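You operate a simulated robot arm through the tools that you are given. There is no shell and no other tool. Be economical: measure what you need, move in short steps, check, and stop when the job is done.

Carry out the task below with a simulated robot arm. There is one attempt and no reset: what you move stays moved.

TASK
Fetch the blue hand pad from the wiper bench and set it on top of the carton on the wiper bench.
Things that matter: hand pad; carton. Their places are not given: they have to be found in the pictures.

It is judged by the outcome, as a careful person would: the job done as asked, and still so three seconds after it is handed in. It fails if anything else is knocked over, pushed out of place, dropped, spilled or broken.

THE ROBOT
A 6-joint arm with a two-finger parallel gripper, fixed in place. Base frame: the origin is at the foot of the arm, x ahead of it, y to its left, z up; the work surface is at about z = 850. Lengths are in mm, angles in degrees, forces in N, time in s.
With the tool pointing down near the work surface it reaches from about 240 to 640 mm from the base axis. Its first joint turns from -66.0 to 66.0 degrees. Payload 2.7 kg.
Tool frame: the origin (TCP) lies between the finger pads and is the grasp point; the fingertips stand 23 mm ahead of it; z points along the fingers, y is the line along which they close. The gripper opens to 94 mm. The fingers are 38 mm wide and 10 mm thick; the gripper's body (54 by 96 mm) begins 39 mm behind the TCP.
Orientation is told as [roll, pitch, yaw] about the base's x, y, z axes, in that order, counted from this pose: with the fingers straight down and closing along the base's y, the tool's x points along the base's -x, its y along +y and its z along -z.

THE INTERFACE
- The arm moves only by the tool send_rows. Its argument "rows" is a list of rows, each an object of numbers (a shift or turn left out is 0, a gripper value left out holds the last): "dx", "dy", "dz": the shift along the base's x, y, z in units of 250 mm (1.0 is 250 mm); "wx", "wy", "wz": the turn, a rotation vector about the base's x, y, z in units of 180 degrees (1.0 is 180 degrees); "gripper": the closure, from 0 (fully open) to 1 (shut). In form: [{"dx": .., "dy": .., "dz": .., "wx": .., "wy": .., "wz": .., "gripper": ..}, ...]. A call has 1 to 8 rows; each row is the pose to reach, as a shift and turn from the pose commanded when the call began. A call with a number of a shift or a turn outside -1 to 1 is refused whole. A row lasts 0.2 s, in which the tool goes at most 50 mm and 8.6 degrees; a call with a longer step from one row to the next is refused whole, and so is a gripper value outside its range. A pose out of reach is approached as far as the arm can. The call stops where the force on the tool passes 40 N (or 10 N more than at its start, if that is more) or the arm is blocked; 0.2 s more then pass. The fingers move at their own pace (about 45 mm/s each) and stop on an object; they squeeze with about 35 N. The grip force told is the motor's: it shows also when the fingers shut on nothing. Time passes only in rows, and 0.2 s behind the last, so rows that repeat a pose let the fingers close. It gives the time, the measured TCP pose, the force on the tool (base axes), the opening and the grip force at its end, in the units of the frame above (readings bear some noise).
- Cameras (640 x 400 px; columns grow to the right, rows downward): "scene" is fixed at [77.5, -428.2, 1418.6]; the picture's right is [0.78, -0.63, 0.00], its down [-0.27, -0.34, -0.90] and it looks along [0.56, 0.70, -0.43] (base axes); focal length 331 px, centre (320, 200). "wrist" rides on the gripper at [-39, 0, -44] in the tool frame; the picture's right is [0.00, -1.00, 0.00], its down [0.97, 0.00, -0.24] and it looks along [0.24, 0.00, 0.97] (tool axes); focal length 218 px, centre (320, 200).
- capture(camera): a new picture of that camera. No time passes.
- measure_at(camera, pixels): for up to 12 pixels [column, row] of the newest picture of that camera ("zoom" is the newest enlarged one), the place [x, y, z] in the base frame of the surface seen there, good to about 2 mm. No time passes.
- zoom(camera, box): a new picture of the part [left, top, right, bottom] of that camera's present view, enlarged. No time passes.
- close_job(): hands the job in; it is judged then, once.

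Work in short steps. Measure before you move; look again where a grasp or a placing could have gone wrong, and mend it. You have 60 turns and 24 pictures in all, the two below and enlarged ones among them. Open the gripper and draw the arm clear of the work before you hand the job in, unless the task says otherwise; then end with one line.

The tools are called after ">>>" as name(argument=value, ...) on one line, values as JSON. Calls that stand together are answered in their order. send_rows: Moves the arm, as the interface text tells. Its arguments: {"type":"object","properties":{"rows":{"type":"array","items":{"type":"object","properties":{"dx":{"type":"number"},"dy":{"type":"number"},"dz":{"type":"number"},"wx":{"type":"number"},"wy":{"type":"number"},"wz":{"type":"number"},"gripper":{"type":"number"}}}}},"required":["rows"]} The other tools are called the same way: capture (camera) takes a picture; measure_at (camera, pixels) gives the place of the surface under pixels of a picture; zoom (camera, box) takes an enlarged picture of a part of a camera's view; close_job () hands the job in.

At the start:

```text
t: 0.0
tool_pos: [357.6, 21.4, 1177.2]
ee_rot: [0.0, 0.1, -0.1]
wrist_force: [-0.1, 0.6, 0.3]
grip_width: 93.8
gripper_force: 0.0
```

scene: 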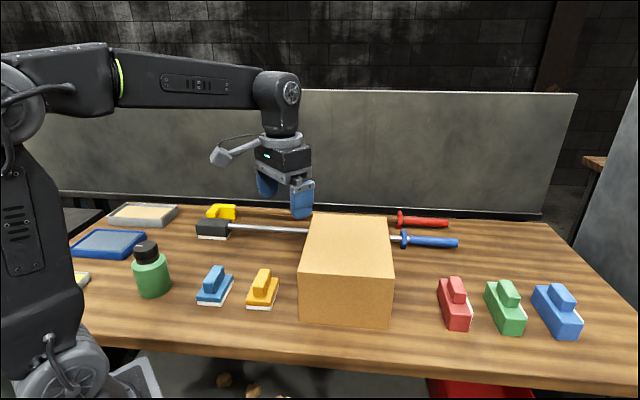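
wrist: 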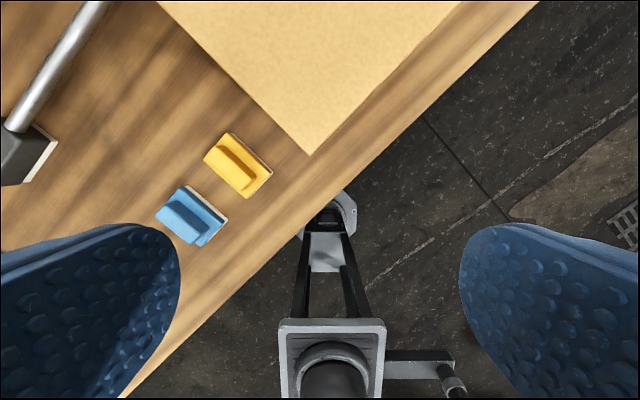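

Two blue candidates are in the scene picture, at (215,286) and (558,310). I zoom in on both to tell which one is the hand pad.

>>> zoom(camera="scene", box=[180, 250, 300, 325])

>>> zoom(camera="scene", box=[420, 260, 600, 350])

>>> zoom(camera="scene", box=[60, 190, 480, 310])

```text
5.33 times, centred on (240, 288) of scene
```

zoom: 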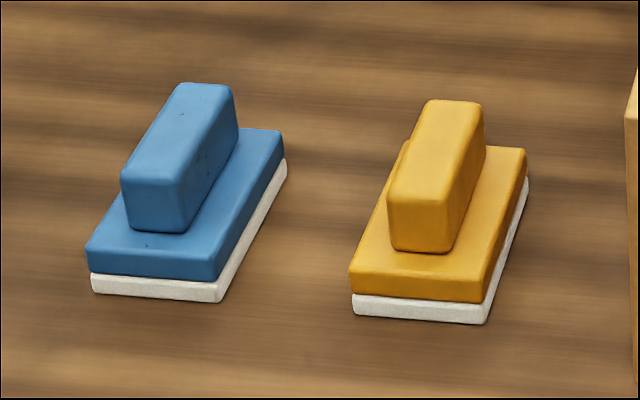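

```text
3.56 times, centred on (510, 305) of scene
```

zoom: 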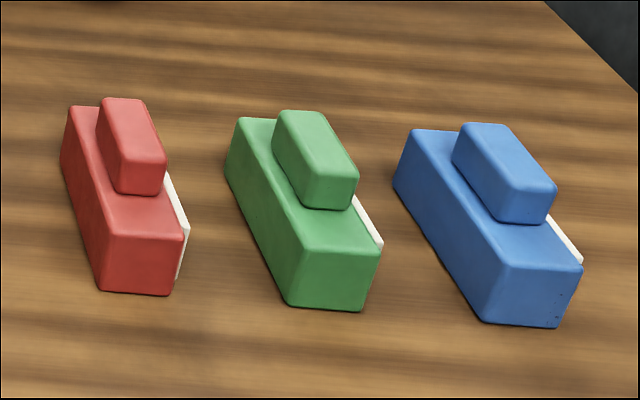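

```text
1.52 times, centred on (270, 250) of scene
```

zoom: 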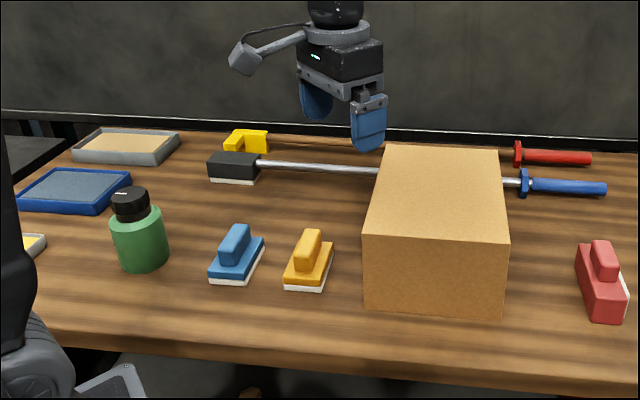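

The left blue item has a flat plate, a white pad underneath and a grip bar on top, so it looks like the hand pad. The right-hand blocks are tall with a white strip on one side, which makes them a different tool. I'll measure the pad and the carton.

>>> zoom(camera="scene", box=[180, 250, 300, 325])

>>> measure_at(camera="zoom", pixels=[[195, 92], [228, 98], [135, 175], [178, 185], [180, 228], [100, 248], [210, 268], [278, 135], [218, 298], [286, 170], [400, 350], [97, 290]])

>>> measure_at(camera="scene", pixels=[[314, 216], [386, 217], [303, 272], [391, 279], [350, 245], [262, 274], [152, 245], [558, 295], [540, 290], [575, 315]])

>>> measure_at(camera="wrist", pixels=[[308, 152], [455, 5], [165, 5], [185, 188], [227, 215], [157, 213], [195, 243], [193, 214]])

```text
5.33 times, centred on (240, 288) of scene
```

zoom: 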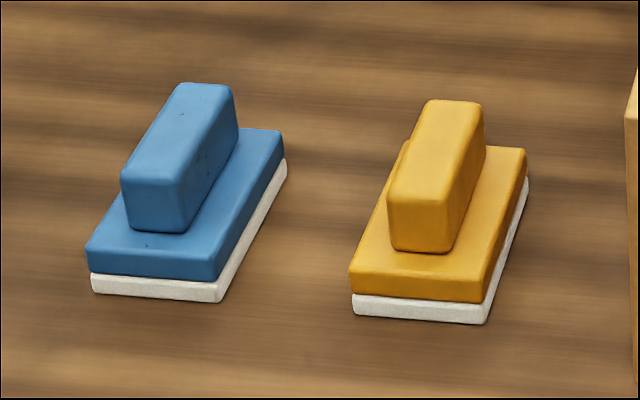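

```text
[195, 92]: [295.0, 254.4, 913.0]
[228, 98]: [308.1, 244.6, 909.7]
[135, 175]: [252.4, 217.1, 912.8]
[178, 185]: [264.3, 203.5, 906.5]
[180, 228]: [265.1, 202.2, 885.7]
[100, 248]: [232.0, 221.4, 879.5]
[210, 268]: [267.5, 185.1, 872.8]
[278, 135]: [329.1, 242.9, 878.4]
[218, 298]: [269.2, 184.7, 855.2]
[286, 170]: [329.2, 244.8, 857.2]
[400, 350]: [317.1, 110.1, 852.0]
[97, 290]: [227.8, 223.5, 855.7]
```

```text
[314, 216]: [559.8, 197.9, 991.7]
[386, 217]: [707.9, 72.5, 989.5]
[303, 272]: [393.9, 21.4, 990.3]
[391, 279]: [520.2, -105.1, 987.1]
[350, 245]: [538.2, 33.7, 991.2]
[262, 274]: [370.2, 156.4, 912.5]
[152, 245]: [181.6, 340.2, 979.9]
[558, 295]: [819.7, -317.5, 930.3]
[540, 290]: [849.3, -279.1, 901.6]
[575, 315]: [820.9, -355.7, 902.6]
```

```text
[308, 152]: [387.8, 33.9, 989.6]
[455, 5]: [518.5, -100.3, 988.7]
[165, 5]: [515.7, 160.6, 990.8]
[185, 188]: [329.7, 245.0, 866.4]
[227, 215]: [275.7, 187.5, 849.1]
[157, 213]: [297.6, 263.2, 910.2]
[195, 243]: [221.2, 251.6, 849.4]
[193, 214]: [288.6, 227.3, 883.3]
```

The right-hand blue block at about (820,-317) is well out of reach. The left pad has its bar centred near (280,231), its long axis at about 43°, and its top at z≈913. The carton top is at z≈990. I move above the pad, turning the yaw by 43°.

>>> send_rows(rows=[{"dx": -0.05, "dy": 0.14, "wz": 0.04, "gripper": 0.3}, {"dx": -0.1, "dy": 0.28, "wz": 0.08}, {"dx": -0.15, "dy": 0.42, "wz": 0.12}, {"dx": -0.2, "dy": 0.56, "wz": 0.16}, {"dx": -0.25, "dy": 0.7, "wz": 0.2}, {"dx": -0.31, "dy": 0.838, "wz": 0.239, "dz": -0.1}, {"dx": -0.31, "dy": 0.838, "wz": 0.239, "dz": -0.3}, {"dx": -0.31, "dy": 0.838, "wz": 0.239, "dz": -0.5}])

>>> capture(camera="wrist")

```text
t: 1.8
tool_pos: [278.3, 233.3, 1051.2]
ee_rot: [0.1, -0.1, 43.1]
wrist_force: [-0.9, -0.3, -1.1]
grip_width: 65.7
gripper_force: 0.1
```

```text
17 pictures are left
```

wrist: 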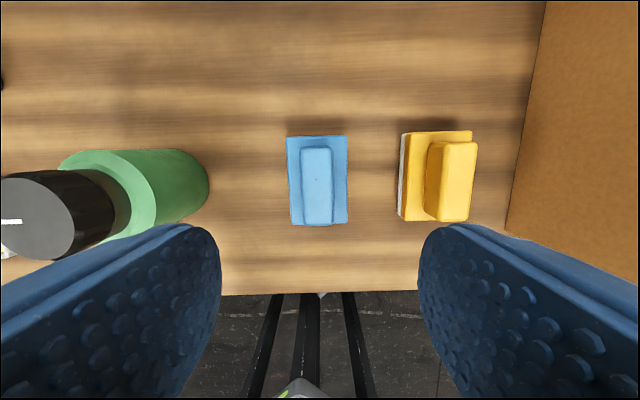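

The bar is straight in the wrist view, spanning (301..333, 147..225). I measure its corners to get the exact centre.

>>> measure_at(camera="wrist", pixels=[[305, 151], [327, 151], [305, 219], [329, 219], [317, 185], [288, 138], [346, 138], [292, 222], [345, 222]])

```text
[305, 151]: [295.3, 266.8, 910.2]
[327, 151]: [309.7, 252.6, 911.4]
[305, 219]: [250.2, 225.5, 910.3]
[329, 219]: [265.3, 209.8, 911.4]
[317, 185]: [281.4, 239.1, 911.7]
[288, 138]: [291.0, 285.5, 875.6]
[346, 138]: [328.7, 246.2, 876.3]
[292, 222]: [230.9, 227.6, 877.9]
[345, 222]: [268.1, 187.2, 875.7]
```

The bar centre is (280,238) and the plate top is z≈877. I descend to TCP z≈906, which puts the fingertips at about 883.

>>> send_rows(rows=[{"dx": 0.007, "dy": 0.019, "dz": -0.16}, {"dx": 0.007, "dy": 0.019, "dz": -0.32}, {"dx": 0.007, "dy": 0.019, "dz": -0.46}, {"dx": 0.007, "dy": 0.019, "dz": -0.54}, {"dx": 0.007, "dy": 0.019, "dz": -0.58}, {"dx": 0.007, "dy": 0.019, "dz": -0.58}])

>>> send_rows(rows=[{"gripper": 1}, {"gripper": 1}, {"gripper": 1}, {"gripper": 1}, {"gripper": 1}])

```text
t: 3.2
tool_pos: [281.6, 236.1, 907.6]
ee_rot: [-0.1, 0.0, 43.1]
wrist_force: [0.6, -0.8, 0.8]
grip_width: 65.7
gripper_force: 0.0
```

```text
t: 4.4
tool_pos: [281.1, 235.0, 908.9]
ee_rot: [0.0, 0.0, 43.0]
wrist_force: [0.2, 0.8, 0.0]
grip_width: 27.5
gripper_force: 35.2
```

The fingers stopped on the bar at 27.5 mm with 35 N of grip. I lift straight up 160 mm.

>>> send_rows(rows=[{"dz": 0.05, "gripper": 1}, {"dz": 0.16}, {"dz": 0.3}, {"dz": 0.44}, {"dz": 0.58}, {"dz": 0.68}, {"dz": 0.74}, {"dz": 0.74}])

>>> capture(camera="wrist")

>>> capture(camera="scene")

```text
t: 6.2
tool_pos: [281.9, 234.2, 1093.9]
ee_rot: [-0.1, 0.1, 43.0]
wrist_force: [-0.4, 0.1, -1.4]
grip_width: 27.6
gripper_force: 34.7
```

```text
16 pictures are left
```

wrist: 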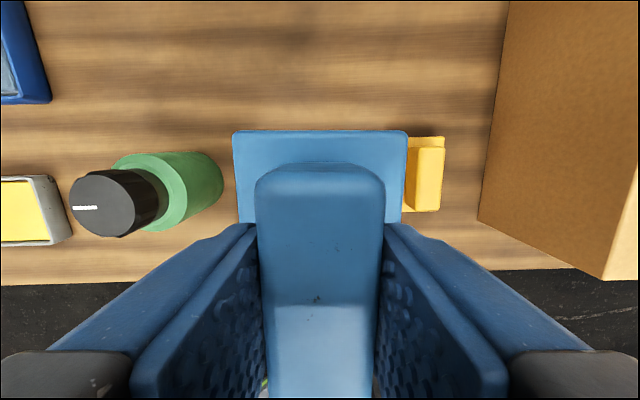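

```text
15 pictures are left
```

scene: 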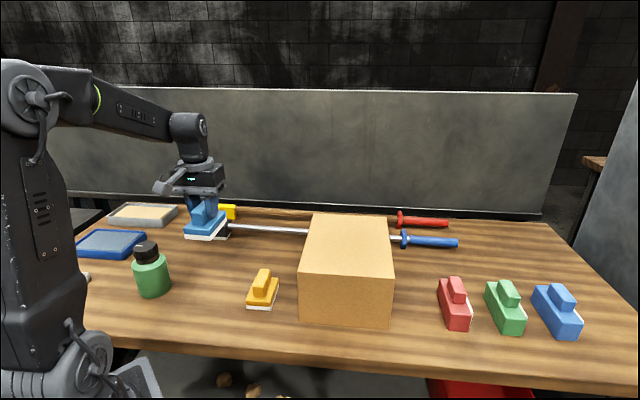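

The pad is held level with its bottom at about z 1037, which is 47 mm above the carton top. I carry it across to about (520,48).

>>> send_rows(rows=[{"dx": 0.07, "dy": -0.055, "dz": 0.02, "gripper": 1}, {"dx": 0.21, "dy": -0.165, "dz": 0.04}, {"dx": 0.36, "dy": -0.28, "dz": 0.04}, {"dx": 0.51, "dy": -0.4, "dz": 0.04}, {"dx": 0.66, "dy": -0.52, "dz": 0.04}, {"dx": 0.81, "dy": -0.635, "dz": 0.04}, {"dx": 0.952, "dy": -0.744, "dz": 0.04}, {"dx": 0.952, "dy": -0.744, "dz": 0.04}])

>>> capture(camera="scene")

```text
t: 8.0
tool_pos: [517.7, 49.5, 1102.1]
ee_rot: [0.0, 0.0, 43.0]
wrist_force: [0.0, 0.4, -1.3]
grip_width: 27.6
gripper_force: 35.0
```

```text
14 pictures are left
```

scene: 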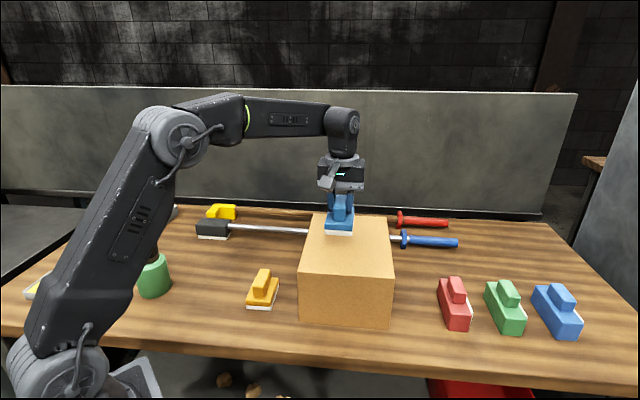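

The pad is over the carton. I lower it to about 2 mm above the expected contact height of TCP z≈1047.

>>> send_rows(rows=[{"dz": -0.08}, {"dz": -0.15}, {"dz": -0.19}, {"dz": -0.208}, {"dz": -0.208}])

>>> zoom(camera="scene", box=[280, 180, 420, 268])

```text
t: 9.2
tool_pos: [518.6, 49.5, 1051.9]
ee_rot: [0.0, 0.0, 43.1]
wrist_force: [0.1, 0.6, -1.3]
grip_width: 27.4
gripper_force: 35.0
```

```text
4.55 times, centred on (350, 224) of scene
```

zoom: 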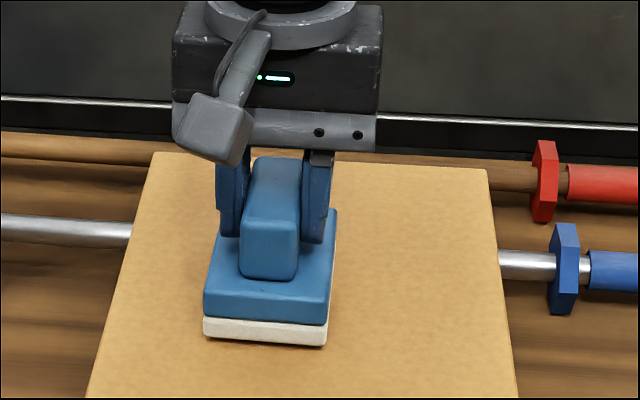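

The pad is well inside the carton top. I lower in 1 mm steps and watch the force.

>>> send_rows(rows=[{"dz": -0.004}, {"dz": -0.008}, {"dz": -0.012}, {"dz": -0.012}])

```text
t: 10.2
tool_pos: [519.5, 50.6, 1048.9]
ee_rot: [-0.1, 0.1, 43.1]
wrist_force: [-1.8, -0.5, 3.5]
grip_width: 27.5
gripper_force: 35.3
```

The vertical force went from -1.3 to +3.5 N, so contact has started. I go down 1 mm more and read again.

>>> send_rows(rows=[{"dz": -0.003}, {"dz": -0.003}])

```text
t: 10.8
tool_pos: [519.3, 50.5, 1047.7]
ee_rot: [-0.1, -0.1, 43.0]
wrist_force: [-1.9, 0.4, 14.5]
grip_width: 27.6
gripper_force: 34.7
```

The 14.5 N reading shows the pad is seated. I open to about 60 mm and then retreat straight up.

>>> send_rows(rows=[{"gripper": 0.35}, {"gripper": 0.35}, {"gripper": 0.35}, {"gripper": 0.35}])

>>> send_rows(rows=[{"dz": 0.04, "gripper": 0.35}, {"dz": 0.12}, {"dz": 0.28}, {"dz": 0.44}, {"dz": 0.55}, {"dz": 0.55}])

>>> capture(camera="scene")

>>> capture(camera="wrist")

```text
t: 11.8
tool_pos: [519.6, 49.1, 1047.4]
ee_rot: [0.0, 0.0, 42.9]
wrist_force: [0.2, 0.4, -0.5]
grip_width: 61.1
gripper_force: 0.0
```

```text
t: 13.2
tool_pos: [521.1, 49.0, 1185.6]
ee_rot: [0.0, 0.0, 43.1]
wrist_force: [-1.0, -0.2, 0.3]
grip_width: 60.8
gripper_force: 0.1
```

```text
12 pictures are left
```

scene: 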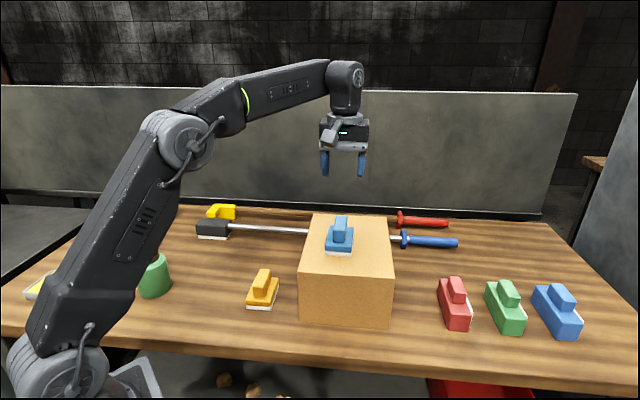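

```text
11 pictures are left
```

wrist: 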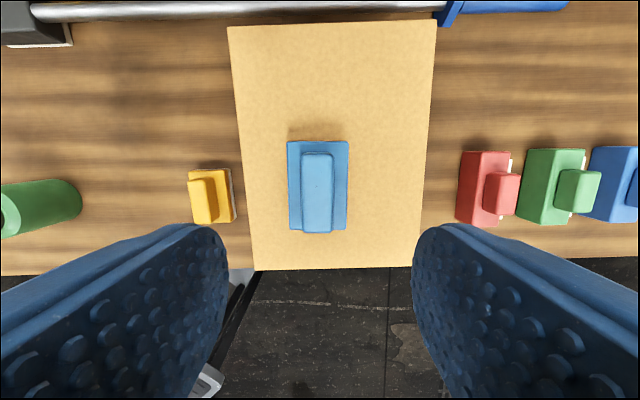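

The pad sits flat on the carton and nothing else has moved. I pull the arm back, clear of the carton.

>>> send_rows(rows=[{"dx": -0.12, "dz": 0.05, "gripper": 0.0}, {"dx": -0.28, "dz": 0.05}, {"dx": -0.44, "dz": 0.05}, {"dx": -0.6, "dz": 0.05}, {"dx": -0.7, "dz": 0.05}, {"dx": -0.7, "dz": 0.05}])

>>> capture(camera="scene")

```text
t: 14.6
tool_pos: [346.1, 49.9, 1197.9]
ee_rot: [0.0, 0.0, 43.0]
wrist_force: [-0.1, 0.4, -0.2]
grip_width: 94.0
gripper_force: 0.0
```

```text
10 pictures are left
```

scene: 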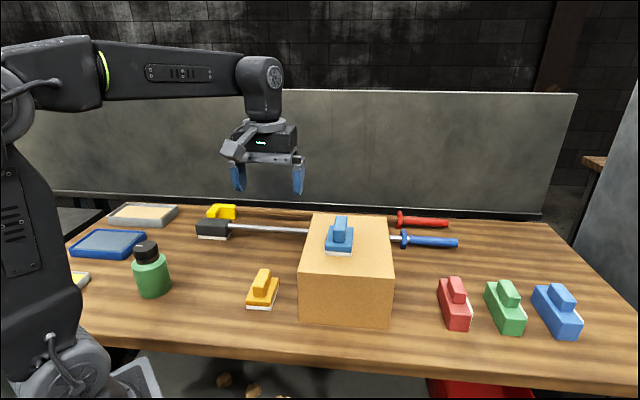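

The blue pad rests on the carton at (339,238), everything else is in place, and the arm is clear, so I hand the job in.

>>> close_job()

```text
The job is handed in.
```

The blue hand pad now sits flat on top of the carton; nothing else on the bench was moved, and the arm is drawn clear with the gripper open.
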